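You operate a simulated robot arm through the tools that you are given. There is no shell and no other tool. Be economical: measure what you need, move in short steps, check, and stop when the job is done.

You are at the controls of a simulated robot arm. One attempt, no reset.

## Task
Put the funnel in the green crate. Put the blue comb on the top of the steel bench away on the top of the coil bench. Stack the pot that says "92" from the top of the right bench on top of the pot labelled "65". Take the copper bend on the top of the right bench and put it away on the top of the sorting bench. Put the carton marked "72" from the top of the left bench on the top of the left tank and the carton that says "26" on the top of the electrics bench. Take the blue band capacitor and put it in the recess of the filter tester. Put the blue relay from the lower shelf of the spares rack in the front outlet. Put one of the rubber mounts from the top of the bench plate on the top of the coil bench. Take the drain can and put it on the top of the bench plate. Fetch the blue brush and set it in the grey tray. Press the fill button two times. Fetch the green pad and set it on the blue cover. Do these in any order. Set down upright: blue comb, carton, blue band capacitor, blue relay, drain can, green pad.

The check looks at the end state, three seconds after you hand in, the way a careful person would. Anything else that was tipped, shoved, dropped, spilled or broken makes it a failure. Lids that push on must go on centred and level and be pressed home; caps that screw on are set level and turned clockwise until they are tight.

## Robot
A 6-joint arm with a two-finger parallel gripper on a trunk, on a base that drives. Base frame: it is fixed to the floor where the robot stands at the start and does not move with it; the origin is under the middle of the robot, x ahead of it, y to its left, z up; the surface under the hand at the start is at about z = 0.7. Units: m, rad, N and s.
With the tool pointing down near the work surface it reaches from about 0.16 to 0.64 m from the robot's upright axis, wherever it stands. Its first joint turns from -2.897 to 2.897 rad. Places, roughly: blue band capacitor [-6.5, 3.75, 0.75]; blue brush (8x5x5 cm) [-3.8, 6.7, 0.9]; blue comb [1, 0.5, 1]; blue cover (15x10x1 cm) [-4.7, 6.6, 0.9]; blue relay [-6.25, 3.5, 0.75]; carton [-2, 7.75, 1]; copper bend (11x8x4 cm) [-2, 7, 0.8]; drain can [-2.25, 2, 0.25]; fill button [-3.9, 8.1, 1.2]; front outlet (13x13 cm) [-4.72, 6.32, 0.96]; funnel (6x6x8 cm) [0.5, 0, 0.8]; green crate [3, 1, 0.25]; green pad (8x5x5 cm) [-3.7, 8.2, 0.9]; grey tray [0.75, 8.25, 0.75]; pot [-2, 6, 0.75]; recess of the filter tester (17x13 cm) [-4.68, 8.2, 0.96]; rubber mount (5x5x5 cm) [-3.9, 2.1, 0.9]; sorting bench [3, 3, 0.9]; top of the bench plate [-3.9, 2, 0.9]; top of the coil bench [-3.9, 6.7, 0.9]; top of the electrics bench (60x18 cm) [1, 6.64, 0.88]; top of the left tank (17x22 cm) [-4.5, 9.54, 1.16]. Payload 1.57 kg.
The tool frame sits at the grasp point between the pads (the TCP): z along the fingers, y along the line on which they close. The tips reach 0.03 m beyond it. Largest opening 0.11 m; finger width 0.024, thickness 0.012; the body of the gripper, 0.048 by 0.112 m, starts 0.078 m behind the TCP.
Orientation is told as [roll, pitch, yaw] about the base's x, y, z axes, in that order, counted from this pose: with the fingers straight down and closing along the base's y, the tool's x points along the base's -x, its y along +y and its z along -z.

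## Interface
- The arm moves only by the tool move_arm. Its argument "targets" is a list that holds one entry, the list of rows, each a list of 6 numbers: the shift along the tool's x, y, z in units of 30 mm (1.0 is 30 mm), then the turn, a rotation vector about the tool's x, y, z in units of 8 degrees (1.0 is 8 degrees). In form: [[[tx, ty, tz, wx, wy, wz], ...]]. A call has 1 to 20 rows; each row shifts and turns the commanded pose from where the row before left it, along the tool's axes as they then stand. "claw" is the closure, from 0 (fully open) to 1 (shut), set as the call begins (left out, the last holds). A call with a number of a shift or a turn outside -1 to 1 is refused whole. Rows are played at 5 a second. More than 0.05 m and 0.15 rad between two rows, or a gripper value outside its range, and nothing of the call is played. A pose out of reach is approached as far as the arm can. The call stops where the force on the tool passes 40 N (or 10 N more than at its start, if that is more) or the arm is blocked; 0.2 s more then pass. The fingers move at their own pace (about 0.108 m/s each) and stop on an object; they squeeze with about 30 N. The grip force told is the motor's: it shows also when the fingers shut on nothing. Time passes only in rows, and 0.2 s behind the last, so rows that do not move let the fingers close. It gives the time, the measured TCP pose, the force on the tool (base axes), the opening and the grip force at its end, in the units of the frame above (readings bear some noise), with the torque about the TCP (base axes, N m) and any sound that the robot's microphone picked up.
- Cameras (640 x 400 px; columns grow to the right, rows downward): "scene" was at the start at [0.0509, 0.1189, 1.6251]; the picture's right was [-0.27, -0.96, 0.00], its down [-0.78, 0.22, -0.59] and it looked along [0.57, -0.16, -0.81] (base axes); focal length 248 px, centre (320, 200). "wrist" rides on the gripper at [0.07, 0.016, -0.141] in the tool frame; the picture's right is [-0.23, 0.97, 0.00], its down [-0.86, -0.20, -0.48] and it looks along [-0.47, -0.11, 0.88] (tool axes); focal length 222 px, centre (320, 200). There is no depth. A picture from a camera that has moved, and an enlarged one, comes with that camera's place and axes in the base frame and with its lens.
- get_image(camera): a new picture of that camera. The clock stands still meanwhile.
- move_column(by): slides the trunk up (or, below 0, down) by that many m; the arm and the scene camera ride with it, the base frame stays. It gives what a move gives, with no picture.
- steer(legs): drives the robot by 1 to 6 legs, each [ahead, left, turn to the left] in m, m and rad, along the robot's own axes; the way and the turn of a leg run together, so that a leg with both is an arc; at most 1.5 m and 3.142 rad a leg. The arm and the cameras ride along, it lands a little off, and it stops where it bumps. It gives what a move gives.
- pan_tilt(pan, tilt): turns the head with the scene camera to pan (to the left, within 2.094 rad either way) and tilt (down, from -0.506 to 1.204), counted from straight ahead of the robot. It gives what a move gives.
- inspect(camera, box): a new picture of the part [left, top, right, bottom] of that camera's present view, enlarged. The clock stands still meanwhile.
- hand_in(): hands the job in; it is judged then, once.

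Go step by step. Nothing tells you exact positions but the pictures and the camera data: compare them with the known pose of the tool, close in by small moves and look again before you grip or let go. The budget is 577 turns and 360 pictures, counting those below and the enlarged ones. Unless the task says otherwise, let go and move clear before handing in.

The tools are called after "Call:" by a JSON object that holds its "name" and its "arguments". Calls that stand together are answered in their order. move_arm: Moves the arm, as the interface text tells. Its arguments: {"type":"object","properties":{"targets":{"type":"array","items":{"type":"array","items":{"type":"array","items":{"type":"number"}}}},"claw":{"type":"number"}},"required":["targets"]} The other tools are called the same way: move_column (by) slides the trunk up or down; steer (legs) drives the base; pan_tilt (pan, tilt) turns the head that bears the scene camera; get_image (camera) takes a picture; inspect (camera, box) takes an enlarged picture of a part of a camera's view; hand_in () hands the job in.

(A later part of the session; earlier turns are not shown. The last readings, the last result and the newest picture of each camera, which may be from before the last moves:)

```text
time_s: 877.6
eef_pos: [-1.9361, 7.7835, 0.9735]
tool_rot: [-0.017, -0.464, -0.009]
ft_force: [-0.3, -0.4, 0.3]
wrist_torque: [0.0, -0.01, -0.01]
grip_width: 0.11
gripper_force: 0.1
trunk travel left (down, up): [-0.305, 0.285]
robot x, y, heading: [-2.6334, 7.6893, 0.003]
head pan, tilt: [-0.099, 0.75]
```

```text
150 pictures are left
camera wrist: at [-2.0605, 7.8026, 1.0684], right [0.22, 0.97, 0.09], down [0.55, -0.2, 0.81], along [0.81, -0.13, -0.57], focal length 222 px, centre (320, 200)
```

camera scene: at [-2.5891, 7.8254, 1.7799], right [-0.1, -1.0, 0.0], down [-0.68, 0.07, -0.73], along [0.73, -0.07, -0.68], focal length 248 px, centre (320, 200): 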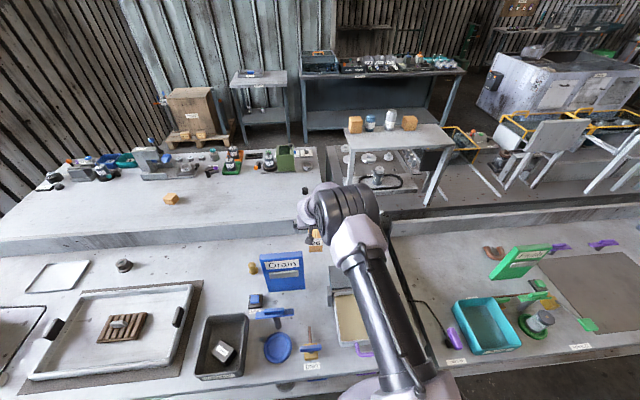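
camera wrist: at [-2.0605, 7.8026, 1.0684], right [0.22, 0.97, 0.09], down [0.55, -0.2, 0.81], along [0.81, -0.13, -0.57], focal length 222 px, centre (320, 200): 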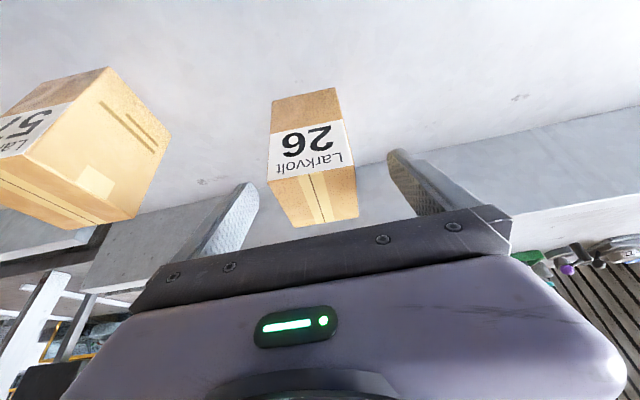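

Call:
{"name": "move_arm", "arguments": {"targets": [[[0, -0.17, 0, 0, 0, 0], [0, 0, 0, 0, 0, 0]]]}}

Call:
{"name": "move_column", "arguments": {"by": -0.04}}

Call:
{"name": "move_arm", "arguments": {"targets": [[[0, 0, 0, 0, 0, 0], [0, 0, 0, 0, 0, 0], [0, 0, 0, 0, 0, 0], [0, 0, 0, 0, 0, 0]]], "claw": 1}}

Call:
{"name": "get_image", "arguments": {"camera": "wrist"}}

```text
time_s: 878.2
eef_pos: [-1.9347, 7.7787, 0.9744]
tool_rot: [-0.018, -0.465, -0.01]
ft_force: [-0.1, -0.5, -0.2]
wrist_torque: [0.02, -0.02, -0.01]
grip_width: 0.1098
gripper_force: 0.1
trunk travel left (down, up): [-0.305, 0.285]
robot x, y, heading: [-2.6324, 7.6919, -0.004]
head pan, tilt: [-0.099, 0.75]
```

```text
time_s: 879.0
eef_pos: [-1.9362, 7.7782, 0.9339]
tool_rot: [-0.018, -0.465, -0.008]
ft_force: [0.2, -0.6, -0.3]
wrist_torque: [0.0, 0.03, 0.06]
grip_width: 0.1101
gripper_force: 0.0
trunk travel left (down, up): [-0.265, 0.325]
robot x, y, heading: [-2.6341, 7.6951, -0.002]
head pan, tilt: [-0.099, 0.75]
```

```text
time_s: 880.0
eef_pos: [-1.9363, 7.7803, 0.9356]
tool_rot: [-0.017, -0.466, -0.008]
ft_force: [0.7, 0.5, 3.1]
wrist_torque: [0.23, 0.01, -0.05]
grip_width: 0.058
gripper_force: 29.5
trunk travel left (down, up): [-0.265, 0.325]
robot x, y, heading: [-2.6339, 7.6951, 0.001]
head pan, tilt: [-0.099, 0.75]
```

```text
149 pictures are left
camera wrist: at [-2.0608, 7.7978, 1.0283], right [0.22, 0.97, 0.09], down [0.55, -0.2, 0.81], along [0.81, -0.13, -0.57], focal length 222 px, centre (320, 200)
```

wrist: 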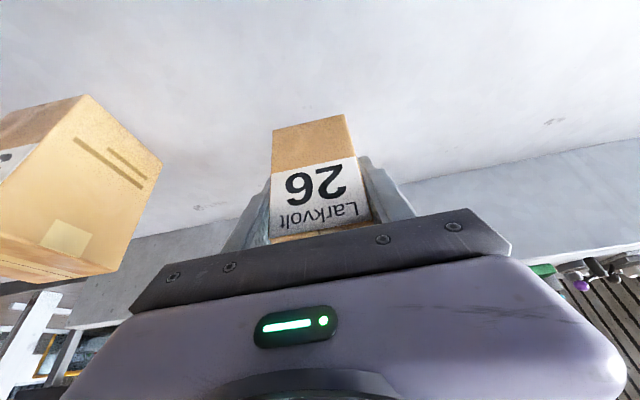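

Carton "26" gripped. I lift, back off and retract.

Call:
{"name": "move_column", "arguments": {"by": 0.31}}

Call:
{"name": "steer", "arguments": {"legs": [[-0.34, 0, 0]]}}

Call:
{"name": "move_arm", "arguments": {"targets": [[[0.1, 0, -0.05, 0, 0, 0], [0.2, -0.1, -0.1, 0, 0, 0], [0.4, -0.2, -0.2, 0, 0, 0], [0.6, -0.3, -0.3, 0, 0, 0], [0.7, -0.3, -0.35, 0, 0, 0], [0.7, -0.3, -0.35, 0, 0, 0], [0.7, -0.3, -0.35, 0, 0, 0], [0.7, -0.3, -0.35, 0, 0, 0], [0, 0, 0, 0, 0, 0]]]}}

Call:
{"name": "get_image", "arguments": {"camera": "wrist"}}

```text
time_s: 883.1
eef_pos: [-1.9349, 7.7787, 1.2432]
tool_rot: [-0.016, -0.463, -0.008]
ft_force: [0.1, 0.4, -2.2]
wrist_torque: [0.01, 0.01, 0.0]
grip_width: 0.0579
gripper_force: 29.7
trunk travel left (down, up): [-0.575, 0.015]
robot x, y, heading: [-2.6318, 7.6935, 0.001]
head pan, tilt: [-0.099, 0.75]
```

```text
time_s: 885.3
eef_pos: [-2.2703, 7.7782, 1.2442]
tool_rot: [-0.019, -0.464, -0.01]
ft_force: [0.5, -1.0, -3.2]
wrist_torque: [0.04, 0.06, -0.03]
grip_width: 0.0578
gripper_force: 30.2
trunk travel left (down, up): [-0.575, 0.015]
robot x, y, heading: [-2.9722, 7.6931, 0.003]
head pan, tilt: [-0.099, 0.75]
```

```text
time_s: 887.3
eef_pos: [-2.4094, 7.7275, 1.243]
tool_rot: [-0.016, -0.466, -0.009]
ft_force: [-0.3, 0.5, -1.4]
wrist_torque: [0.0, 0.05, 0.01]
grip_width: 0.0578
gripper_force: 30.1
trunk travel left (down, up): [-0.575, 0.015]
robot x, y, heading: [-2.9678, 7.6992, -0.003]
head pan, tilt: [-0.099, 0.75]
```

```text
148 pictures are left
camera wrist: at [-2.5346, 7.7463, 1.3375], right [0.22, 0.97, 0.09], down [0.55, -0.2, 0.81], along [0.81, -0.13, -0.57], focal length 222 px, centre (320, 200)
```

wrist: 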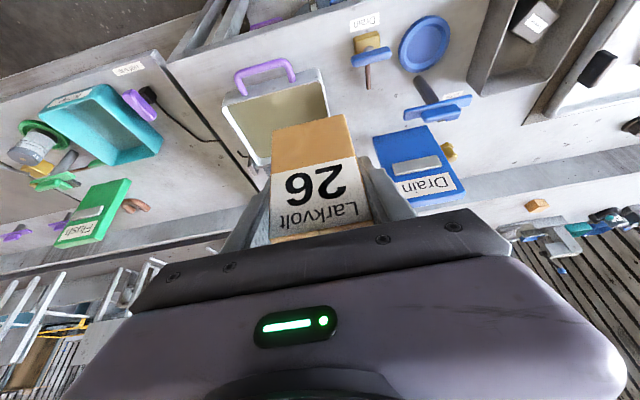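

Call:
{"name": "steer", "arguments": {"legs": [[0, -1.3, 0], [0, -1.22, 0], [1.3, 0, 0], [1.3, 0, 0]]}}

Call:
{"name": "pan_tilt", "arguments": {"pan": 0, "tilt": 0.5}}

Call:
{"name": "get_image", "arguments": {"camera": "scene"}}

```text
time_s: 911.8
eef_pos: [0.16, 5.2806, 1.2427]
tool_rot: [-0.019, -0.465, 0.013]
ft_force: [0.0, -0.2, -1.2]
wrist_torque: [-0.04, 0.03, -0.01]
grip_width: 0.0576
gripper_force: 29.4
trunk travel left (down, up): [-0.575, 0.015]
robot x, y, heading: [-0.3967, 5.2375, 0.017]
head pan, tilt: [-0.099, 0.75]
```

```text
time_s: 912.6
eef_pos: [0.1623, 5.2799, 1.2426]
tool_rot: [-0.018, -0.465, 0.012]
ft_force: [0.3, -0.8, -2.2]
wrist_torque: [0.0, 0.03, -0.02]
grip_width: 0.0578
gripper_force: 30.2
trunk travel left (down, up): [-0.575, 0.015]
robot x, y, heading: [-0.3908, 5.2369, 0.019]
head pan, tilt: [0.0, 0.499]
```

```text
147 pictures are left
camera scene: at [-0.3263, 5.3779, 2.0116], right [0.02, -1.0, 0.0], down [-0.48, -0.01, -0.88], along [0.88, 0.02, -0.48], focal length 248 px, centre (320, 200)
```

scene: 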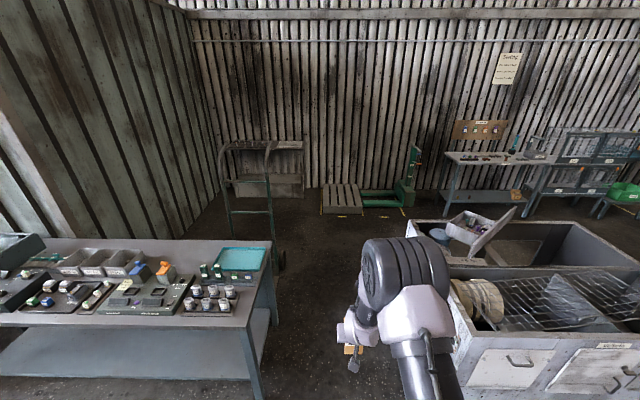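

Gap between the bench end (y≈5.75) and the tub (y≈4.6) is clear; a hand truck stands at ≈[1.9, 5.9]. I turn to face −x here, then back through to x≈1.48.

Call:
{"name": "steer", "arguments": {"legs": [[0, -0.06, 3.123], [-1.0, 0, 0]]}}

Call:
{"name": "pan_tilt", "arguments": {"pan": -1.6, "tilt": 0.6}}

Call:
{"name": "get_image", "arguments": {"camera": "scene"}}

Call:
{"name": "pan_tilt", "arguments": {"pan": -2.09, "tilt": 0.6}}

Call:
{"name": "get_image", "arguments": {"camera": "scene"}}

```text
time_s: 925.0
eef_pos: [0.0842, 5.1913, 1.2438]
tool_rot: [-0.017, -0.464, 3.105]
ft_force: [-0.2, -0.2, -2.8]
wrist_torque: [-0.04, -0.01, -0.03]
grip_width: 0.0578
gripper_force: 29.9
trunk travel left (down, up): [-0.575, 0.015]
robot x, y, heading: [0.6442, 5.209, 3.112]
head pan, tilt: [0.0, 0.499]
cut short: leg 1
```

```text
time_s: 926.7
eef_pos: [0.0847, 5.1913, 1.2427]
tool_rot: [-0.017, -0.465, 3.106]
ft_force: [0.6, -0.4, -2.5]
wrist_torque: [0.02, -0.05, 0.01]
grip_width: 0.0577
gripper_force: 30.2
trunk travel left (down, up): [-0.575, 0.015]
robot x, y, heading: [0.6443, 5.2078, 3.116]
head pan, tilt: [-1.6, 0.6]
```

```text
146 pictures are left
camera scene: at [0.6644, 5.1543, 2.0026], right [1.0, -0.06, 0.0], down [-0.03, -0.56, -0.83], along [0.05, 0.82, -0.56], focal length 248 px, centre (320, 200)
```

scene: 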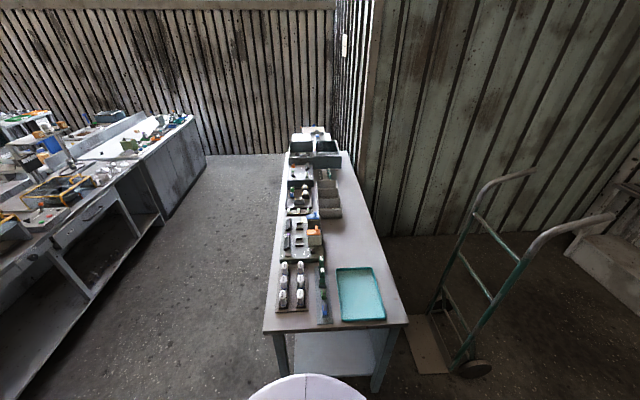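

```text
time_s: 927.6
eef_pos: [0.0852, 5.19, 1.2428]
tool_rot: [-0.017, -0.465, 3.105]
ft_force: [0.9, 1.2, -2.4]
wrist_torque: [0.02, -0.03, -0.02]
grip_width: 0.0577
gripper_force: 29.6
trunk travel left (down, up): [-0.575, 0.015]
robot x, y, heading: [0.647, 5.2114, 3.113]
head pan, tilt: [-2.089, 0.6]
```

```text
145 pictures are left
camera scene: at [0.7052, 5.1416, 2.0026], right [0.85, -0.52, 0.0], down [-0.29, -0.48, -0.83], along [0.43, 0.71, -0.56], focal length 248 px, centre (320, 200)
```

scene: 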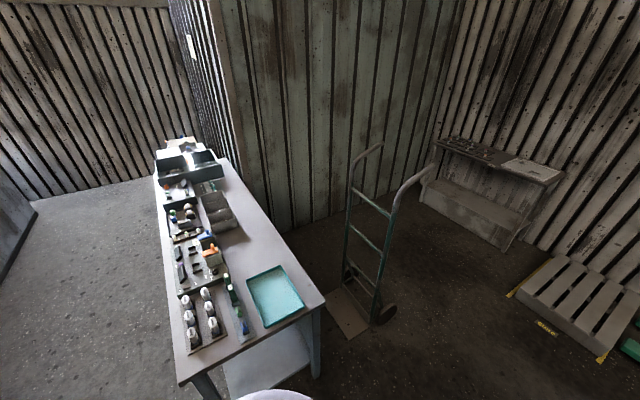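

The hand truck blocks the east side. The free strip around [0.94, 6.42] can be reached from the west with a tilted tool and low trunk. I go back around to the west side.

Call:
{"name": "steer", "arguments": {"legs": [[1.05, 0, 0], [0, 0, -3.11], [0, 1.2, 0], [0.4, 0, 0]]}}

Call:
{"name": "pan_tilt", "arguments": {"pan": 0, "tilt": 0.75}}

Call:
{"name": "get_image", "arguments": {"camera": "scene"}}

Call:
{"name": "get_image", "arguments": {"camera": "wrist"}}

```text
time_s: 948.0
eef_pos: [0.5132, 6.5114, 1.2433]
tool_rot: [-0.016, -0.463, 0.031]
ft_force: [0.5, 0.1, -1.1]
wrist_torque: [0.03, 0.05, -0.02]
grip_width: 0.058
gripper_force: 29.9
trunk travel left (down, up): [-0.575, 0.015]
robot x, y, heading: [-0.044, 6.4546, 0.038]
head pan, tilt: [-2.089, 0.6]
```

```text
time_s: 950.0
eef_pos: [0.514, 6.5124, 1.2432]
tool_rot: [-0.017, -0.465, 0.03]
ft_force: [0.9, 0.6, -1.4]
wrist_torque: [-0.01, 0.01, 0.01]
grip_width: 0.0576
gripper_force: 29.6
trunk travel left (down, up): [-0.575, 0.015]
robot x, y, heading: [-0.04, 6.4547, 0.043]
head pan, tilt: [0.0, 0.75]
```

```text
144 pictures are left
camera scene: at [0.0146, 6.5982, 1.9897], right [0.04, -1.0, 0.0], down [-0.68, -0.03, -0.73], along [0.73, 0.03, -0.68], focal length 248 px, centre (320, 200)
```

scene: 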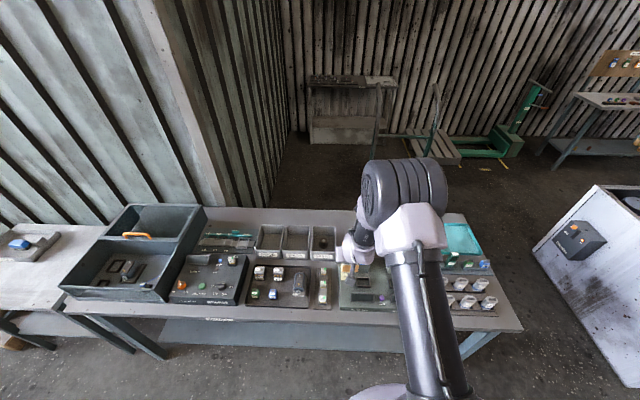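

```text
143 pictures are left
camera wrist: at [0.387, 6.5258, 1.3376], right [0.18, 0.98, 0.09], down [0.55, -0.17, 0.81], along [0.81, -0.1, -0.57], focal length 222 px, centre (320, 200)
```

wrist: 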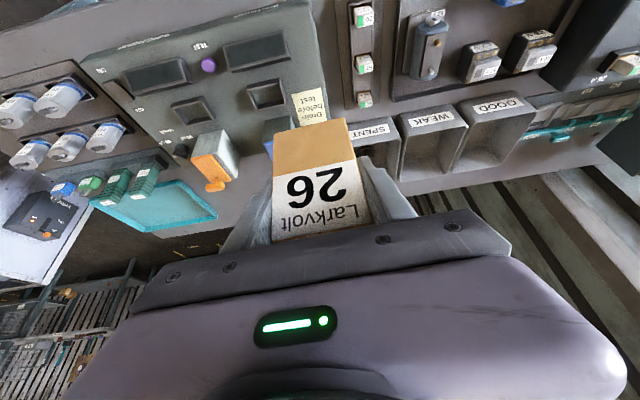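

The strip behind the bins and tester is free around [0.945, 6.44]. I close in, raise the arm, lower the trunk, then extend.

Call:
{"name": "steer", "arguments": {"legs": [[0.225, 0.0, -0.04]]}}

Call:
{"name": "move_arm", "arguments": {"targets": [[[-0.37, 0, -0.745, 0, 0, 0], [-0.37, 0, -0.745, 0, 0, 0], [-0.37, 0, -0.745, 0, 0, 0], [-0.37, 0, -0.745, 0, 0, 0], [0, 0, 0, 0, 0, 0]]]}}

Call:
{"name": "move_column", "arguments": {"by": -0.18}}

Call:
{"name": "get_image", "arguments": {"camera": "wrist"}}

Call:
{"name": "get_image", "arguments": {"camera": "scene"}}

```text
time_s: 951.7
eef_pos: [0.7404, 6.496, 1.2442]
tool_rot: [-0.019, -0.465, -0.005]
ft_force: [-0.4, -0.5, -2.5]
wrist_torque: [0.02, 0.03, 0.0]
grip_width: 0.0577
gripper_force: 29.8
trunk travel left (down, up): [-0.575, 0.015]
robot x, y, heading: [0.1829, 6.46, 0.004]
head pan, tilt: [0.0, 0.75]
```

```text
time_s: 952.9
eef_pos: [0.7393, 6.4979, 1.3368]
tool_rot: [-0.02, -0.464, -0.006]
ft_force: [0.7, 0.6, -1.5]
wrist_torque: [-0.01, 0.07, 0.02]
grip_width: 0.0578
gripper_force: 29.9
out of reach, approached as far as the arm can: row 4
trunk travel left (down, up): [-0.575, 0.015]
robot x, y, heading: [0.177, 6.464, 0.006]
head pan, tilt: [0.0, 0.75]
```

```text
time_s: 954.9
eef_pos: [0.74, 6.4967, 1.1567]
tool_rot: [-0.019, -0.466, -0.006]
ft_force: [-0.5, -0.7, -2.0]
wrist_torque: [0.01, 0.0, 0.03]
grip_width: 0.0577
gripper_force: 30.0
trunk travel left (down, up): [-0.395, 0.195]
robot x, y, heading: [0.1825, 6.4622, 0.002]
head pan, tilt: [0.0, 0.75]
```

```text
142 pictures are left
camera wrist: at [0.6143, 6.5164, 1.2524], right [0.22, 0.97, 0.09], down [0.55, -0.19, 0.81], along [0.81, -0.13, -0.57], focal length 222 px, centre (320, 200)
```

wrist: 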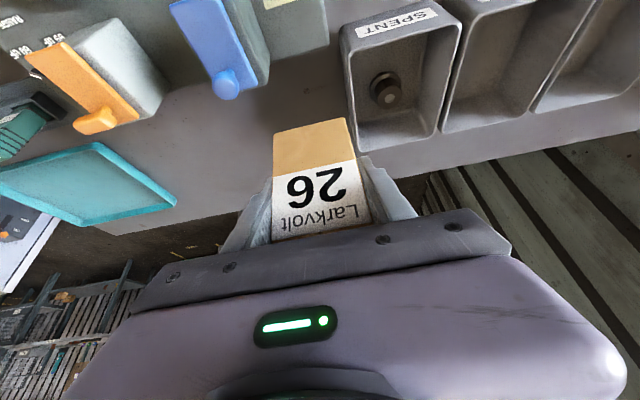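

```text
141 pictures are left
camera scene: at [0.2459, 6.6009, 1.8098], right [0.0, -1.0, 0.0], down [-0.68, 0.0, -0.73], along [0.73, 0.0, -0.68], focal length 248 px, centre (320, 200)
```

scene: 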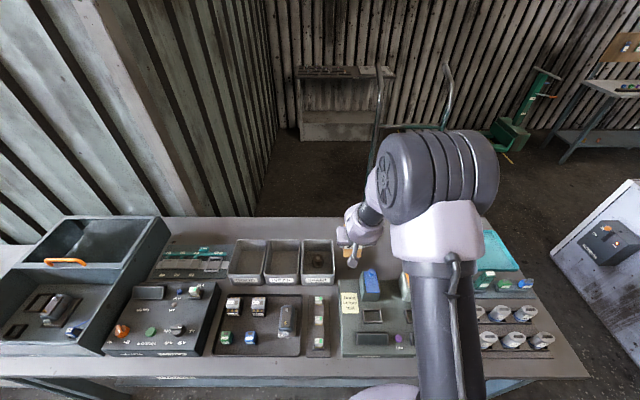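

Call:
{"name": "move_arm", "arguments": {"targets": [[[-0.8, -0.37, 0.4, 0, 0, 0], [-0.8, -0.37, 0.4, 0, 0, 0], [-0.8, -0.37, 0.4, 0, 0, 0], [-0.8, -0.37, 0.4, 0, 0, 0], [-0.8, -0.37, 0.4, 0, 0, 0], [-0.8, -0.37, 0.4, 0, 0, 0], [-0.8, -0.35, 0.4, 0, 0, 0], [0, 0, 0, 0, 0, 0]]]}}

Call:
{"name": "get_image", "arguments": {"camera": "wrist"}}

```text
time_s: 956.7
eef_pos: [0.8748, 6.431, 1.1656]
tool_rot: [-0.103, -0.499, -0.011]
ft_force: [0.3, 0.0, -2.3]
wrist_torque: [0.0, 0.01, -0.01]
grip_width: 0.0577
gripper_force: 30.1
out of reach, approached as far as the arm can: row 3, 4, 5, 6, 7
trunk travel left (down, up): [-0.395, 0.195]
robot x, y, heading: [0.1835, 6.4611, 0.007]
head pan, tilt: [0.0, 0.75]
```

```text
140 pictures are left
camera wrist: at [0.7465, 6.4632, 1.2538], right [0.26, 0.97, 0.02], down [0.51, -0.15, 0.85], along [0.82, -0.21, -0.53], focal length 222 px, centre (320, 200)
```

wrist: 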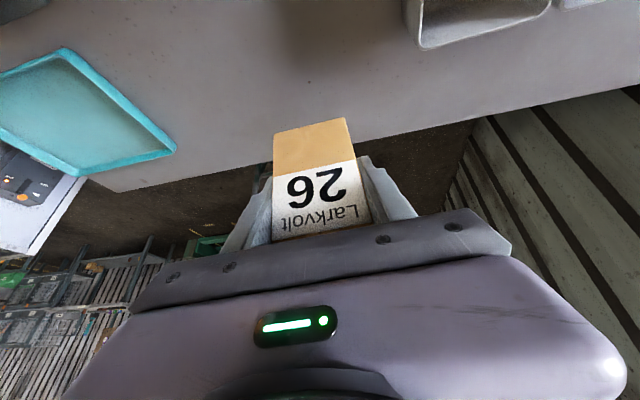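

Reach limits at x≈0.875 with some roll. The base fits partly under the bench top, so I advance 7 cm, pull the arm back slightly and restore the grasp orientation.

Call:
{"name": "steer", "arguments": {"legs": [[0.07, 0, 0]]}}

Call:
{"name": "move_arm", "arguments": {"targets": [[[0.15, 0, -0.1, 0, 0, 0], [0.3, 0, -0.15, -0.2, 0.1, 0], [0.3, 0, -0.15, -0.2, 0.1, 0], [0, 0, 0, -0.2, 0.05, 0], [0, 0, 0, 0, 0, 0]]]}}

Call:
{"name": "get_image", "arguments": {"camera": "wrist"}}

Call:
{"name": "get_image", "arguments": {"camera": "scene"}}

```text
time_s: 957.7
eef_pos: [0.9442, 6.4316, 1.1644]
tool_rot: [-0.103, -0.498, -0.012]
ft_force: [0.5, 1.0, -2.4]
wrist_torque: [0.02, 0.04, 0.01]
grip_width: 0.058
gripper_force: 30.1
trunk travel left (down, up): [-0.395, 0.195]
robot x, y, heading: [0.251, 6.4604, 0.002]
head pan, tilt: [0.0, 0.75]
```

```text
time_s: 958.9
eef_pos: [0.9073, 6.4425, 1.158]
tool_rot: [-0.064, -0.482, -0.012]
ft_force: [-0.1, 0.2, -2.0]
wrist_torque: [0.02, 0.0, 0.02]
grip_width: 0.0579
gripper_force: 30.1
out of reach, approached as far as the arm can: row 2, 3
trunk travel left (down, up): [-0.395, 0.195]
robot x, y, heading: [0.2537, 6.4628, 0.007]
head pan, tilt: [0.0, 0.75]
```

```text
139 pictures are left
camera wrist: at [0.7801, 6.4695, 1.2488], right [0.24, 0.97, 0.05], down [0.53, -0.18, 0.83], along [0.81, -0.18, -0.55], focal length 222 px, centre (320, 200)
```

wrist: 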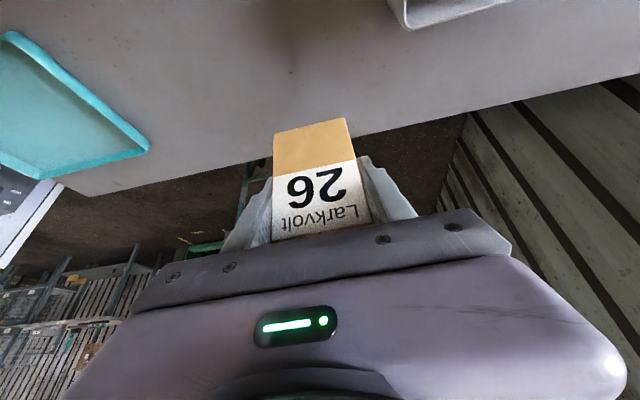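

```text
138 pictures are left
camera scene: at [0.3149, 6.6012, 1.8097], right [0.0, -1.0, 0.0], down [-0.68, 0.0, -0.73], along [0.73, 0.0, -0.68], focal length 248 px, centre (320, 200)
```

scene: 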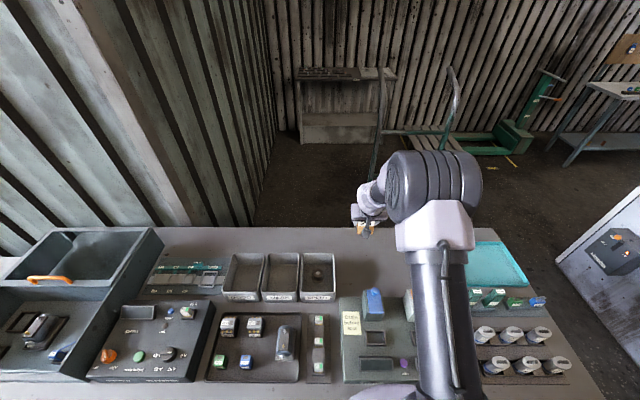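

Call:
{"name": "move_arm", "arguments": {"targets": [[[0.15, 0, -0.08, -0.12, 0.05, 0], [0.15, 0, -0.08, -0.12, 0.05, 0], [0.1, 0, 0, -0.12, 0.03, 0], [0, 0, 0, 0, 0, 0]]]}}

```text
time_s: 959.9
eef_pos: [0.899, 6.4438, 1.1564]
tool_rot: [-0.057, -0.482, -0.015]
ft_force: [-0.2, 0.4, -2.4]
wrist_torque: [0.04, 0.04, -0.01]
grip_width: 0.0576
gripper_force: 29.9
out of reach, approached as far as the arm can: row 1
trunk travel left (down, up): [-0.395, 0.195]
robot x, y, heading: [0.2524, 6.4606, 0.001]
head pan, tilt: [0.0, 0.75]
```

Orientation is within ~2° of the grasp; good enough. I lower with the trunk.

Call:
{"name": "move_column", "arguments": {"by": -0.19}}

Call:
{"name": "get_image", "arguments": {"camera": "wrist"}}

Call:
{"name": "get_image", "arguments": {"camera": "scene"}}

```text
time_s: 962.0
eef_pos: [0.8999, 6.4451, 0.9671]
tool_rot: [-0.059, -0.481, -0.013]
ft_force: [0.2, -0.5, -1.6]
wrist_torque: [-0.02, 0.05, -0.02]
grip_width: 0.0582
gripper_force: 30.0
trunk travel left (down, up): [-0.205, 0.385]
robot x, y, heading: [0.254, 6.464, -0.001]
head pan, tilt: [0.0, 0.75]
```

```text
137 pictures are left
camera wrist: at [0.7737, 6.47, 1.058], right [0.24, 0.97, 0.06], down [0.53, -0.18, 0.83], along [0.81, -0.17, -0.56], focal length 222 px, centre (320, 200)
```

wrist: 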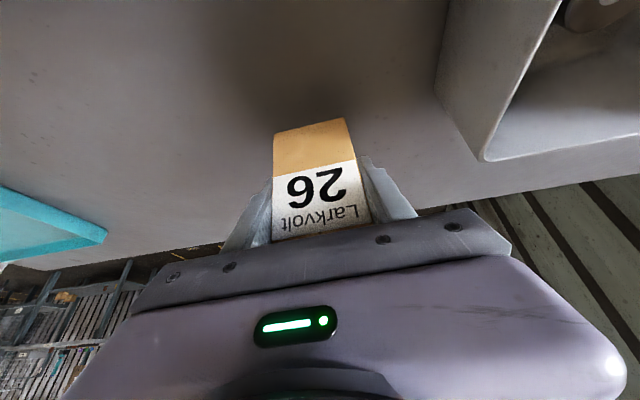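

```text
136 pictures are left
camera scene: at [0.3152, 6.6011, 1.6198], right [0.0, -1.0, 0.0], down [-0.68, 0.0, -0.73], along [0.73, 0.0, -0.68], focal length 248 px, centre (320, 200)
```

scene: 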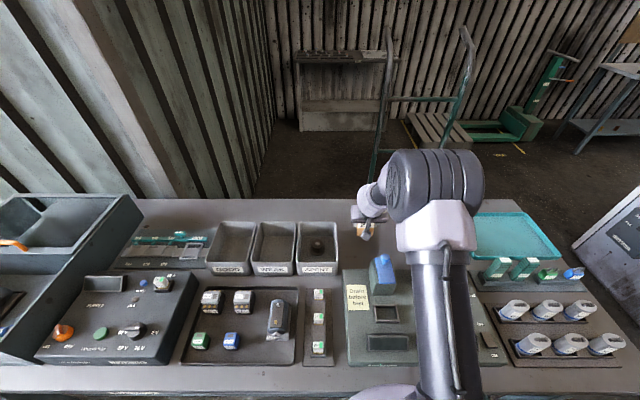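

Call:
{"name": "move_column", "arguments": {"by": -0.022}}

Call:
{"name": "move_column", "arguments": {"by": -0.008}}

```text
time_s: 962.7
eef_pos: [0.9004, 6.444, 0.9443]
tool_rot: [-0.057, -0.482, -0.014]
ft_force: [0.3, 0.2, -1.7]
wrist_torque: [-0.02, 0.04, 0.02]
grip_width: 0.0577
gripper_force: 30.1
trunk travel left (down, up): [-0.183, 0.407]
robot x, y, heading: [0.2543, 6.4633, 0.002]
head pan, tilt: [0.0, 0.75]
```

```text
time_s: 963.2
eef_pos: [0.9002, 6.4438, 0.9361]
tool_rot: [-0.059, -0.478, -0.013]
ft_force: [-0.1, -0.2, -2.9]
wrist_torque: [0.03, 0.0, 0.0]
grip_width: 0.0581
gripper_force: 29.4
trunk travel left (down, up): [-0.175, 0.415]
robot x, y, heading: [0.2521, 6.4656, 0.003]
head pan, tilt: [0.0, 0.75]
```

Call:
{"name": "move_column", "arguments": {"by": -0.006}}

Call:
{"name": "move_column", "arguments": {"by": -0.005}}

Call:
{"name": "get_image", "arguments": {"camera": "wrist"}}

```text
time_s: 963.8
eef_pos: [0.8996, 6.4443, 0.9327]
tool_rot: [-0.056, -0.488, -0.013]
ft_force: [4.3, -0.9, 20.9]
wrist_torque: [0.6, 0.19, -0.07]
grip_width: 0.0576
gripper_force: 29.9
trunk travel left (down, up): [-0.169, 0.421]
robot x, y, heading: [0.2519, 6.4617, 0.004]
head pan, tilt: [0.0, 0.75]
```

```text
time_s: 964.3
eef_pos: [0.899, 6.4446, 0.9263]
tool_rot: [-0.057, -0.482, -0.015]
ft_force: [0.1, -0.7, 18.9]
wrist_torque: [0.55, -0.46, 0.0]
grip_width: 0.0575
gripper_force: 30.0
trunk travel left (down, up): [-0.164, 0.426]
robot x, y, heading: [0.2517, 6.4637, 0.004]
head pan, tilt: [0.0, 0.75]
```

```text
135 pictures are left
camera wrist: at [0.7722, 6.47, 1.0176], right [0.24, 0.97, 0.06], down [0.53, -0.18, 0.83], along [0.81, -0.17, -0.55], focal length 222 px, centre (320, 200)
```

wrist: 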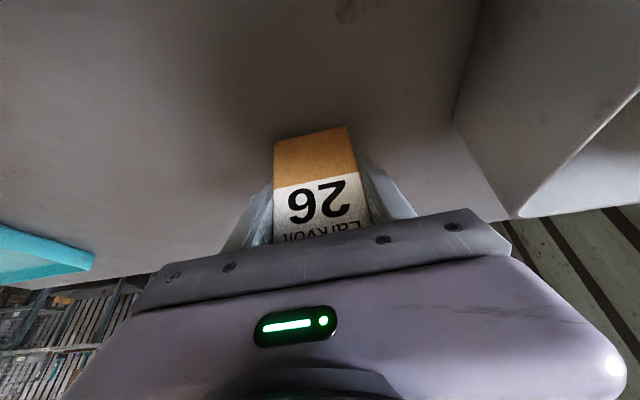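

Contact on the bench. Open and withdraw with the trunk.

Call:
{"name": "move_arm", "arguments": {"targets": [[[0, 0, 0, 0, 0, 0], [0, 0, 0, 0, 0, 0], [0, 0, 0, 0, 0, 0]]], "claw": 0.2}}

Call:
{"name": "move_column", "arguments": {"by": 0.15}}

Call:
{"name": "get_image", "arguments": {"camera": "wrist"}}

```text
time_s: 965.1
eef_pos: [0.8993, 6.4466, 0.9247]
tool_rot: [-0.057, -0.48, -0.013]
ft_force: [0.6, -0.2, 0.0]
wrist_torque: [0.02, 0.01, 0.01]
grip_width: 0.088
gripper_force: 0.1
trunk travel left (down, up): [-0.164, 0.426]
robot x, y, heading: [0.2532, 6.4598, 0.006]
head pan, tilt: [0.0, 0.75]
```

```text
time_s: 966.9
eef_pos: [0.9004, 6.4455, 1.0753]
tool_rot: [-0.057, -0.481, -0.015]
ft_force: [0.1, 0.3, 0.4]
wrist_torque: [-0.03, 0.0, 0.02]
grip_width: 0.088
gripper_force: 0.0
trunk travel left (down, up): [-0.314, 0.276]
robot x, y, heading: [0.2538, 6.4613, -0.001]
head pan, tilt: [0.0, 0.75]
```

```text
134 pictures are left
camera wrist: at [0.7736, 6.47, 1.1667], right [0.24, 0.97, 0.06], down [0.53, -0.18, 0.83], along [0.81, -0.17, -0.56], focal length 222 px, centre (320, 200)
```

wrist: 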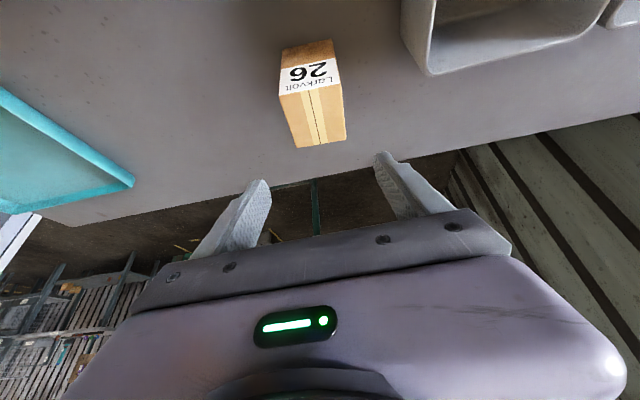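

Carton "26" stands upright on the electrics bench. I raise, retract and straighten the tool.

Call:
{"name": "move_column", "arguments": {"by": 0.15}}

Call:
{"name": "move_arm", "arguments": {"targets": [[[0.1, 0, -0.05, 0, 0, 0], [0.2, 0, -0.1, 0, 0, 0], [0.3, 0, -0.15, 0, 0, 0], [0.5, 0, -0.25, 0, 0, 0], [0.6, 0, -0.3, 0, 0, 0], [0.7, 0, -0.35, 0, 0, 0], [0.7, 0, -0.35, 0, 0, 0], [0.7, 0, -0.35, 0, 0, 0], [0, 0, 0, 0, 0.5, 0], [0, 0, 0, 0, 0.5, 0], [0, 0, 0, -0.2, 0.5, 0], [0, 0, 0, -0.2, 0.5, 0], [0, 0, 0, 0, 0.5, 0], [0, 0, 0, 0, 0.5, 0], [0, 0, 0, 0, 0.4, 0], [0, 0, 0, 0, 0, 0]]]}}

```text
time_s: 968.6
eef_pos: [0.8993, 6.4442, 1.2247]
tool_rot: [-0.057, -0.481, -0.015]
ft_force: [0.0, 1.1, -0.6]
wrist_torque: [-0.01, 0.01, 0.02]
grip_width: 0.0881
gripper_force: 0.0
trunk travel left (down, up): [-0.464, 0.126]
robot x, y, heading: [0.2525, 6.4622, 0.001]
head pan, tilt: [0.0, 0.75]
```

```text
time_s: 972.0
eef_pos: [0.7742, 6.4263, 1.2222]
tool_rot: [-0.119, -0.261, -0.034]
ft_force: [-0.2, 0.7, 0.1]
wrist_torque: [0.0, -0.03, 0.0]
grip_width: 0.0878
gripper_force: 0.1
out of reach, approached as far as the arm can: row 6, 9, 10, 11, 12, 13, 14
trunk travel left (down, up): [-0.464, 0.126]
robot x, y, heading: [0.2511, 6.4601, 0.004]
head pan, tilt: [0.0, 0.75]
```

Call:
{"name": "steer", "arguments": {"legs": [[-0.35, 0, 0]]}}

Call:
{"name": "move_arm", "arguments": {"targets": [[[0, 0, 0.5, 0, 0, 0], [0, 0, 0.5, 0, 0, 0], [0, 0, 0.5, 0, 0, 0], [0, 0, 0.5, 0, 0, 0], [0, 0, 0, 0.2, 0.3, 0], [0, 0, 0, 0.2, 0.3, 0], [0, 0, 0, 0.2, 0.3, 0], [0, 0, 0, 0.2, 0.3, 0], [0, 0, 0, 0, 0.3, 0], [0, 0, 0, 0, 0.3, 0], [0, 0, 0, 0, 0, 0]]]}}

```text
time_s: 974.3
eef_pos: [0.4247, 6.4263, 1.2226]
tool_rot: [-0.12, -0.26, -0.035]
ft_force: [-0.3, -0.2, 0.0]
wrist_torque: [-0.01, -0.03, 0.0]
grip_width: 0.0879
gripper_force: 0.0
trunk travel left (down, up): [-0.464, 0.126]
robot x, y, heading: [-0.0985, 6.4575, 0.009]
head pan, tilt: [0.0, 0.75]
```

```text
time_s: 976.7
eef_pos: [0.4405, 6.4188, 1.1636]
tool_rot: [-0.232, -0.064, -0.072]
ft_force: [-0.3, 0.2, -0.3]
wrist_torque: [-0.01, 0.02, 0.0]
grip_width: 0.088
gripper_force: 0.2
out of reach, approached as far as the arm can: row 10
trunk travel left (down, up): [-0.464, 0.126]
robot x, y, heading: [-0.1001, 6.4615, 0.003]
head pan, tilt: [0.0, 0.75]
```

Call:
{"name": "move_arm", "arguments": {"targets": [[[0, 0, 0.2, -0.3, 0, 0], [0, 0, 0.2, -0.3, 0, 0], [0, 0, 0.2, -0.3, 0, 0], [0, 0, 0.2, -0.3, 0, 0], [0, 0, 0, -0.3, 0, 0], [0, 0, 0, -0.16, 0.15, -0.2], [0, 0, 0, 0, 0.15, -0.2], [0, 0, 0, 0, 0.16, -0.12], [0, 0, 0, 0, 0, 0]]]}}

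```text
time_s: 978.7
eef_pos: [0.3691, 6.4173, 1.0999]
tool_rot: [-0.088, -0.047, -0.016]
ft_force: [0.4, 0.4, 0.0]
wrist_torque: [0.03, -0.02, -0.02]
grip_width: 0.088
gripper_force: 0.1
out of reach, approached as far as the arm can: row 1, 2, 3, 4, 5, 6, 7
trunk travel left (down, up): [-0.464, 0.126]
robot x, y, heading: [-0.095, 6.4608, 0.005]
head pan, tilt: [0.0, 0.75]
```

Call:
{"name": "move_arm", "arguments": {"targets": [[[-0.7, 0, 0, 0, 0, 0], [-0.7, 0, 0, 0, 0, 0], [-0.7, 0, 0, 0, 0, 0], [-0.7, 0, 0, 0, 0, 0], [0, 0, 0, -0.3, 0.15, 0], [0, 0, 0, -0.33, 0.18, 0], [0, 0, 0, 0, 0, -0.1], [0, 0, 0, 0, 0, 0]]]}}

```text
time_s: 980.5
eef_pos: [0.3845, 6.42, 1.0693]
tool_rot: [-0.099, -0.026, 0.012]
ft_force: [-0.3, 0.3, -0.2]
wrist_torque: [0.02, 0.01, -0.04]
grip_width: 0.0879
gripper_force: 0.0
out of reach, approached as far as the arm can: row 1, 2, 3, 4, 5, 6
trunk travel left (down, up): [-0.464, 0.126]
robot x, y, heading: [-0.094, 6.4583, 0.006]
head pan, tilt: [0.0, 0.75]
```

Call:
{"name": "pan_tilt", "arguments": {"pan": -0.5, "tilt": 0.7}}

Call:
{"name": "get_image", "arguments": {"camera": "scene"}}

Call:
{"name": "get_image", "arguments": {"camera": "wrist"}}

```text
time_s: 981.4
eef_pos: [0.3841, 6.419, 1.068]
tool_rot: [-0.099, -0.029, 0.016]
ft_force: [-0.6, 0.3, 1.1]
wrist_torque: [0.06, 0.0, 0.0]
grip_width: 0.0882
gripper_force: 0.1
trunk travel left (down, up): [-0.464, 0.126]
robot x, y, heading: [-0.0982, 6.4597, 0.004]
head pan, tilt: [-0.499, 0.7]
```

```text
133 pictures are left
camera scene: at [-0.0429, 6.5591, 1.883], right [-0.47, -0.88, 0.0], down [-0.57, 0.3, -0.76], along [0.67, -0.36, -0.64], focal length 248 px, centre (320, 200)
```

scene: 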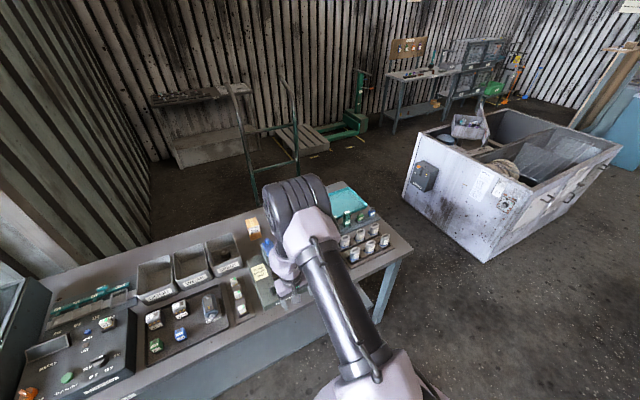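

```text
132 pictures are left
camera wrist: at [0.31, 6.4472, 1.2052], right [0.22, 0.97, -0.09], down [0.84, -0.14, 0.52], along [0.49, -0.19, -0.85], focal length 222 px, centre (320, 200)
```

wrist: 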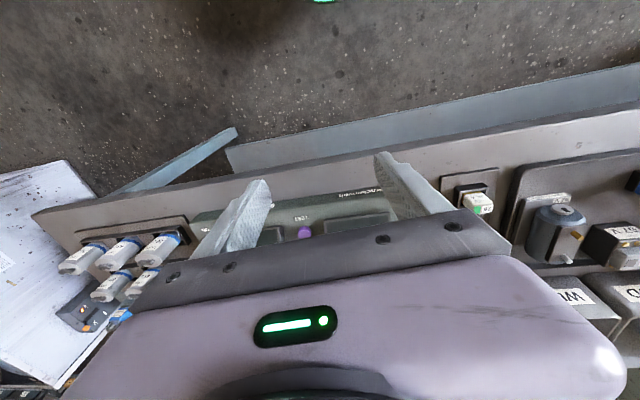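

Call:
{"name": "move_arm", "arguments": {"targets": [[[0, 0.3, 0, 0, 0, 0], [0, 0.3, 0, 0, 0, 0], [0, 0.3, 0, 0, 0, 0], [0, 0.3, 0, 0, 0, 0], [0, 0, 0, -0.2, 0, 0], [0, 0, 0, -0.2, 0, 0], [0, 0, 0, -0.2, 0, 0], [0, 0, 0, 0, 0, 0]]]}}

```text
time_s: 983.2
eef_pos: [0.3765, 6.4549, 1.0622]
tool_rot: [-0.077, -0.036, 0.015]
ft_force: [0.6, 0.6, 0.6]
wrist_torque: [0.01, 0.02, -0.01]
grip_width: 0.088
gripper_force: 0.0
out of reach, approached as far as the arm can: row 5, 7
trunk travel left (down, up): [-0.464, 0.126]
robot x, y, heading: [-0.0913, 6.4625, 0.003]
head pan, tilt: [-0.499, 0.7]
```

Call:
{"name": "move_arm", "arguments": {"targets": [[[0, 0, 0, 0, -0.5, 0], [0, 0, 0, 0, -0.5, 0], [0, 0, 0, 0, -0.5, 0], [0, 0, 0, 0, -0.5, 0], [0, 0, 0, -0.15, 0, 0], [0, 0, 0, -0.15, 0, 0], [0, 0, 0, -0.15, 0, 0], [0, 0, 0, -0.15, 0, 0], [0, 0, 0, 0, 0, 0]]]}}

```text
time_s: 985.2
eef_pos: [0.3773, 6.4473, 1.0622]
tool_rot: [-0.032, -0.154, 0.025]
ft_force: [-0.1, -0.6, 0.0]
wrist_torque: [0.03, 0.0, -0.03]
grip_width: 0.0878
gripper_force: 0.1
out of reach, approached as far as the arm can: row 2, 3, 4
trunk travel left (down, up): [-0.464, 0.126]
robot x, y, heading: [-0.0967, 6.4579, 0.001]
head pan, tilt: [-0.499, 0.7]
```

Call:
{"name": "move_arm", "arguments": {"targets": [[[0, 0.35, 0, -0.12, 0.2, 0.15], [0, 0, 0, -0.12, 0.2, 0.1], [0, 0, 0, 0, 0, 0]]]}}

Call:
{"name": "move_arm", "arguments": {"targets": [[[-0.5, 0, 0, 0, 0, 0], [-0.5, 0, 0, 0, 0, 0], [-0.5, 0, 0, 0, 0, 0], [0, 0, 0, 0, 0, 0]]]}}

```text
time_s: 986.0
eef_pos: [0.3827, 6.4496, 1.0643]
tool_rot: [-0.025, -0.169, 0.013]
ft_force: [0.0, -0.6, -0.6]
wrist_torque: [-0.04, 0.02, -0.01]
grip_width: 0.0882
gripper_force: 0.0
out of reach, approached as far as the arm can: row 1, 2
trunk travel left (down, up): [-0.464, 0.126]
robot x, y, heading: [-0.0972, 6.4619, 0.006]
head pan, tilt: [-0.499, 0.7]
```

```text
time_s: 987.0
eef_pos: [0.4135, 6.4689, 1.0681]
tool_rot: [0.08, -0.155, 0.001]
ft_force: [-0.3, -0.1, -0.3]
wrist_torque: [0.03, 0.01, -0.02]
grip_width: 0.0878
gripper_force: 0.0
out of reach, approached as far as the arm can: row 1, 2, 3
trunk travel left (down, up): [-0.464, 0.126]
robot x, y, heading: [-0.0943, 6.4576, 0.007]
head pan, tilt: [-0.499, 0.7]
```

Call:
{"name": "move_arm", "arguments": {"targets": [[[-0.6, 0, 0, 0, 0, 0], [-0.6, 0, 0, 0, 0, 0], [-0.6, 0, 0, 0, 0, 0], [-0.6, 0, 0, 0, 0, 0], [0, 0, 0, 0, 0, 0]]]}}

```text
time_s: 988.2
eef_pos: [0.4851, 6.4688, 1.0768]
tool_rot: [0.08, -0.155, 0.0]
ft_force: [0.5, -0.5, 0.0]
wrist_torque: [-0.01, 0.03, 0.0]
grip_width: 0.088
gripper_force: 0.0
trunk travel left (down, up): [-0.464, 0.126]
robot x, y, heading: [-0.0999, 6.4607, 0.001]
head pan, tilt: [-0.499, 0.7]
```

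Free to move again; now I restore vertical.

Call:
{"name": "move_arm", "arguments": {"targets": [[[0, 0, 0, 0.3, 0.35, 0], [0, 0, 0, 0.3, 0.35, 0], [0, 0, 0, 0, 0.4, 0], [0, 0, 0, 0, 0, 0]]]}}

Call:
{"name": "move_column", "arguments": {"by": 0.12}}

Call:
{"name": "move_arm", "arguments": {"targets": [[[0.3, 0, 0, 0, 0, 0], [0.6, 0, 0, 0, 0, 0], [0.6, -0.2, 0, 0, 0, 0], [0.6, 0, 0, 0, 0, 0], [0, 0, 0, 0, 0, 0]]], "claw": 0}}

```text
time_s: 989.2
eef_pos: [0.4844, 6.4698, 1.0786]
tool_rot: [-0.005, 0.001, 0.004]
ft_force: [0.2, 0.6, -0.1]
wrist_torque: [0.0, -0.01, 0.01]
grip_width: 0.0881
gripper_force: 0.2
trunk travel left (down, up): [-0.464, 0.126]
robot x, y, heading: [-0.0987, 6.4586, 0.006]
head pan, tilt: [-0.499, 0.7]
```

```text
time_s: 990.7
eef_pos: [0.4855, 6.4687, 1.1971]
tool_rot: [-0.003, -0.002, 0.004]
ft_force: [-0.6, -0.1, -0.3]
wrist_torque: [0.05, 0.0, -0.01]
grip_width: 0.088
gripper_force: 0.3
trunk travel left (down, up): [-0.584, 0.006]
robot x, y, heading: [-0.0989, 6.4621, 0.0]
head pan, tilt: [-0.499, 0.7]
```

```text
time_s: 991.9
eef_pos: [0.4228, 6.4629, 1.197]
tool_rot: [-0.004, -0.001, 0.004]
ft_force: [-0.1, -1.1, 0.2]
wrist_torque: [-0.03, -0.01, 0.0]
grip_width: 0.1099
gripper_force: 0.1
trunk travel left (down, up): [-0.584, 0.006]
robot x, y, heading: [-0.0972, 6.4609, 0.005]
head pan, tilt: [-0.499, 0.7]
```

Tool vertical again. Now I drive to the copper bend on the right bench (≈[-2.0, 6.94]).

Call:
{"name": "steer", "arguments": {"legs": [[-0.35, 0, 0], [0, -1.3, 0], [-1.27, 0, 0], [-1.27, 0, 0], [0, 0.9, 0], [0, 0.85, 0]]}}

Call:
{"name": "pan_tilt", "arguments": {"pan": 0.15, "tilt": 0.7}}

Call:
{"name": "get_image", "arguments": {"camera": "scene"}}

Call:
{"name": "get_image", "arguments": {"camera": "wrist"}}

```text
time_s: 1020.7
eef_pos: [-2.4576, 6.9246, 1.1983]
tool_rot: [-0.005, -0.001, -0.015]
ft_force: [-0.3, 0.5, 0.6]
wrist_torque: [0.03, 0.04, -0.04]
grip_width: 0.1102
gripper_force: 0.1
trunk travel left (down, up): [-0.584, 0.006]
robot x, y, heading: [-2.9743, 6.9324, -0.021]
head pan, tilt: [-0.499, 0.7]
```

```text
time_s: 1021.8
eef_pos: [-2.4559, 6.9237, 1.1973]
tool_rot: [-0.004, -0.002, -0.014]
ft_force: [0.2, 0.4, 1.1]
wrist_torque: [0.0, 0.03, 0.0]
grip_width: 0.1102
gripper_force: 0.1
trunk travel left (down, up): [-0.584, 0.006]
robot x, y, heading: [-2.9765, 6.9313, -0.013]
head pan, tilt: [0.15, 0.7]
```

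```text
131 pictures are left
camera scene: at [-2.9103, 7.0816, 2.003], right [0.13, -0.99, 0.0], down [-0.64, -0.09, -0.76], along [0.76, 0.1, -0.64], focal length 248 px, centre (320, 200)
```

scene: 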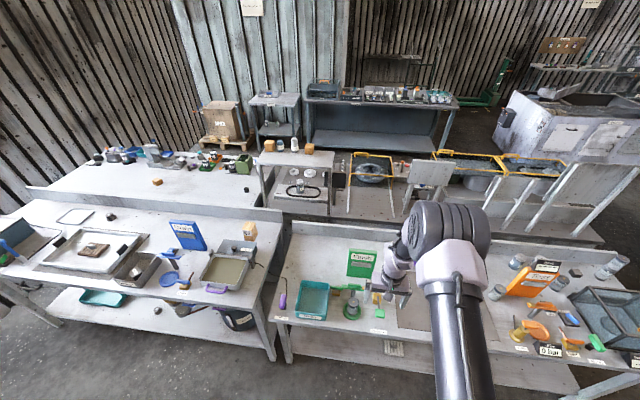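

```text
130 pictures are left
camera wrist: at [-2.5261, 6.9402, 1.3384], right [0.24, 0.97, 0.0], down [0.85, -0.21, 0.48], along [0.47, -0.12, -0.88], focal length 222 px, centre (320, 200)
```

wrist: 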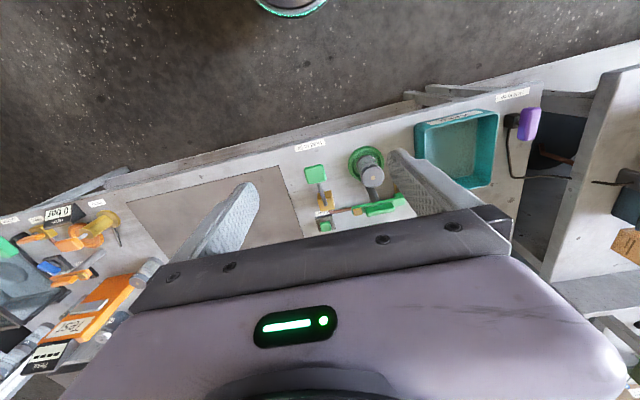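

Call:
{"name": "steer", "arguments": {"legs": [[0.33, -0.03, 0.015]]}}

Call:
{"name": "move_arm", "arguments": {"targets": [[[-0.7, 0, 0, 0, 0, 0], [-0.7, 0, 0, 0, 0, 0], [-0.7, 0, 0, 0, 0, 0], [-0.7, 0, 0, 0, 0, 0], [-0.6, 0, 0, 0, 0, 0], [0, 0, 0, 0, 0, 0]]]}}

Call:
{"name": "get_image", "arguments": {"camera": "wrist"}}

Call:
{"name": "get_image", "arguments": {"camera": "scene"}}

```text
time_s: 1024.0
eef_pos: [-2.1252, 6.8964, 1.1976]
tool_rot: [-0.003, -0.002, -0.003]
ft_force: [0.5, -0.8, 0.1]
wrist_torque: [-0.03, 0.02, 0.01]
grip_width: 0.1101
gripper_force: 0.1
trunk travel left (down, up): [-0.584, 0.006]
robot x, y, heading: [-2.6447, 6.901, 0.001]
head pan, tilt: [0.15, 0.7]
```

```text
time_s: 1025.4
eef_pos: [-2.0227, 6.8981, 1.1979]
tool_rot: [-0.003, -0.001, -0.004]
ft_force: [-0.4, -0.1, 0.4]
wrist_torque: [0.0, -0.01, 0.01]
grip_width: 0.1099
gripper_force: 0.1
trunk travel left (down, up): [-0.584, 0.006]
robot x, y, heading: [-2.6448, 6.9002, 0.003]
head pan, tilt: [0.15, 0.7]
```

```text
129 pictures are left
camera wrist: at [-2.0931, 6.9134, 1.3382], right [0.23, 0.97, 0.0], down [0.85, -0.2, 0.48], along [0.47, -0.11, -0.88], focal length 222 px, centre (320, 200)
```

wrist: 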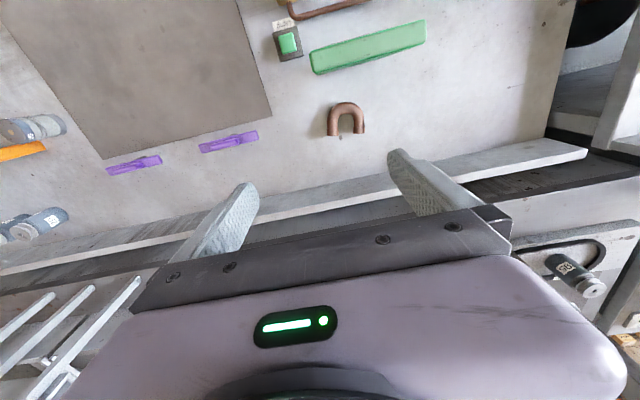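

```text
128 pictures are left
camera scene: at [-2.5815, 7.0501, 2.003], right [0.15, -0.99, 0.0], down [-0.64, -0.1, -0.77], along [0.76, 0.11, -0.64], focal length 248 px, centre (320, 200)
```

scene: 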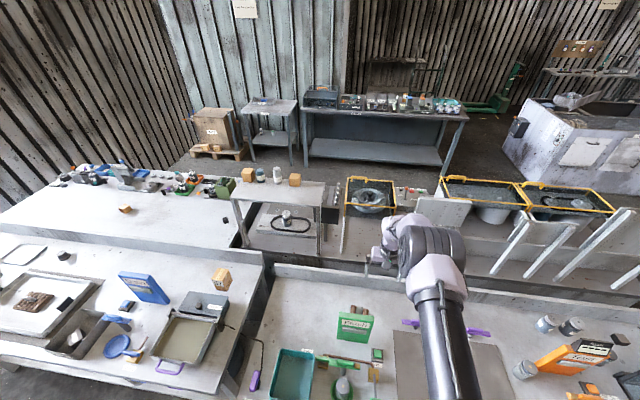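

Call:
{"name": "inspect", "arguments": {"camera": "wrist", "box": [290, 10, 450, 150]}}

Call:
{"name": "inspect", "arguments": {"camera": "scene", "box": [320, 270, 420, 350]}}

```text
2.86 times, centred on (370, 80) of wrist
camera zoom: at [-2.0931, 6.9134, 1.3382], right [0.23, 0.97, 0.0], down [0.85, -0.2, 0.48], along [0.47, -0.11, -0.88], focal length 635 px, centre (177, 543)
```

zoom: 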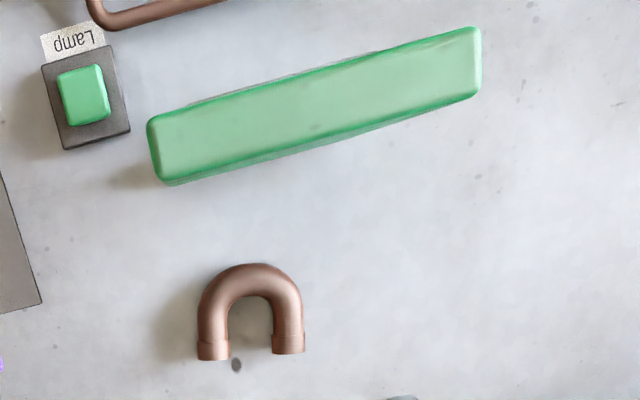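

```text
5.00 times, centred on (370, 310) of scene
camera zoom: at [-2.5815, 7.0501, 2.003], right [0.15, -0.99, 0.0], down [-0.64, -0.1, -0.77], along [0.76, 0.11, -0.64], focal length 1241 px, centre (70, -350)
```

zoom: 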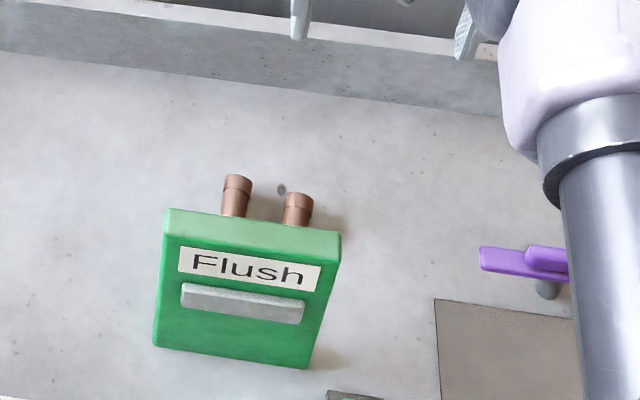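

The copper U-bend lies at ≈[-1.99, 6.948], legs along x, 86 mm across. I straddle both legs.

Call:
{"name": "move_arm", "arguments": {"targets": [[[-0.4, 0.6, 0, 0, 0, 0], [-0.4, 0.6, 0, 0, 0, 0], [-0.3, 0.5, 0, 0, 0, 0], [0, 0, 0, 0, 0, 0]]], "claw": 0}}

Call:
{"name": "move_column", "arguments": {"by": -0.26}}

Call:
{"name": "get_image", "arguments": {"camera": "wrist"}}

```text
time_s: 1026.4
eef_pos: [-1.9896, 6.9482, 1.1972]
tool_rot: [-0.005, -0.003, -0.002]
ft_force: [0.0, -0.4, 0.2]
wrist_torque: [-0.01, 0.03, 0.0]
grip_width: 0.1099
gripper_force: 0.1
trunk travel left (down, up): [-0.584, 0.006]
robot x, y, heading: [-2.6457, 6.9003, -0.008]
head pan, tilt: [0.15, 0.7]
```

```text
time_s: 1029.0
eef_pos: [-1.9902, 6.9488, 0.9384]
tool_rot: [-0.003, -0.003, -0.004]
ft_force: [-0.8, 0.5, -1.0]
wrist_torque: [0.01, -0.02, 0.03]
grip_width: 0.11
gripper_force: 0.0
trunk travel left (down, up): [-0.324, 0.266]
robot x, y, heading: [-2.6486, 6.9011, -0.001]
head pan, tilt: [0.15, 0.7]
```

```text
125 pictures are left
camera wrist: at [-2.0592, 6.9645, 1.0785], right [0.23, 0.97, 0.0], down [0.85, -0.2, 0.48], along [0.47, -0.11, -0.88], focal length 222 px, centre (320, 200)
```

wrist: 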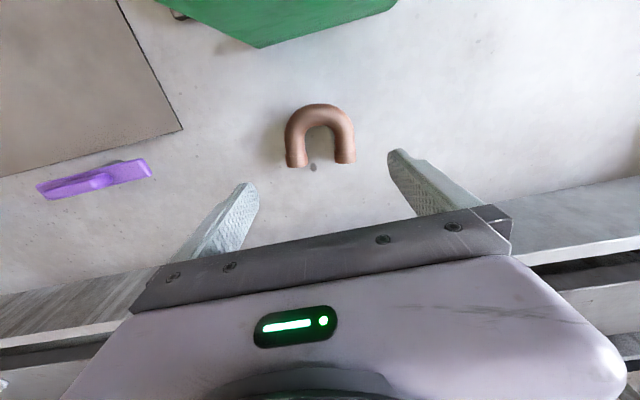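

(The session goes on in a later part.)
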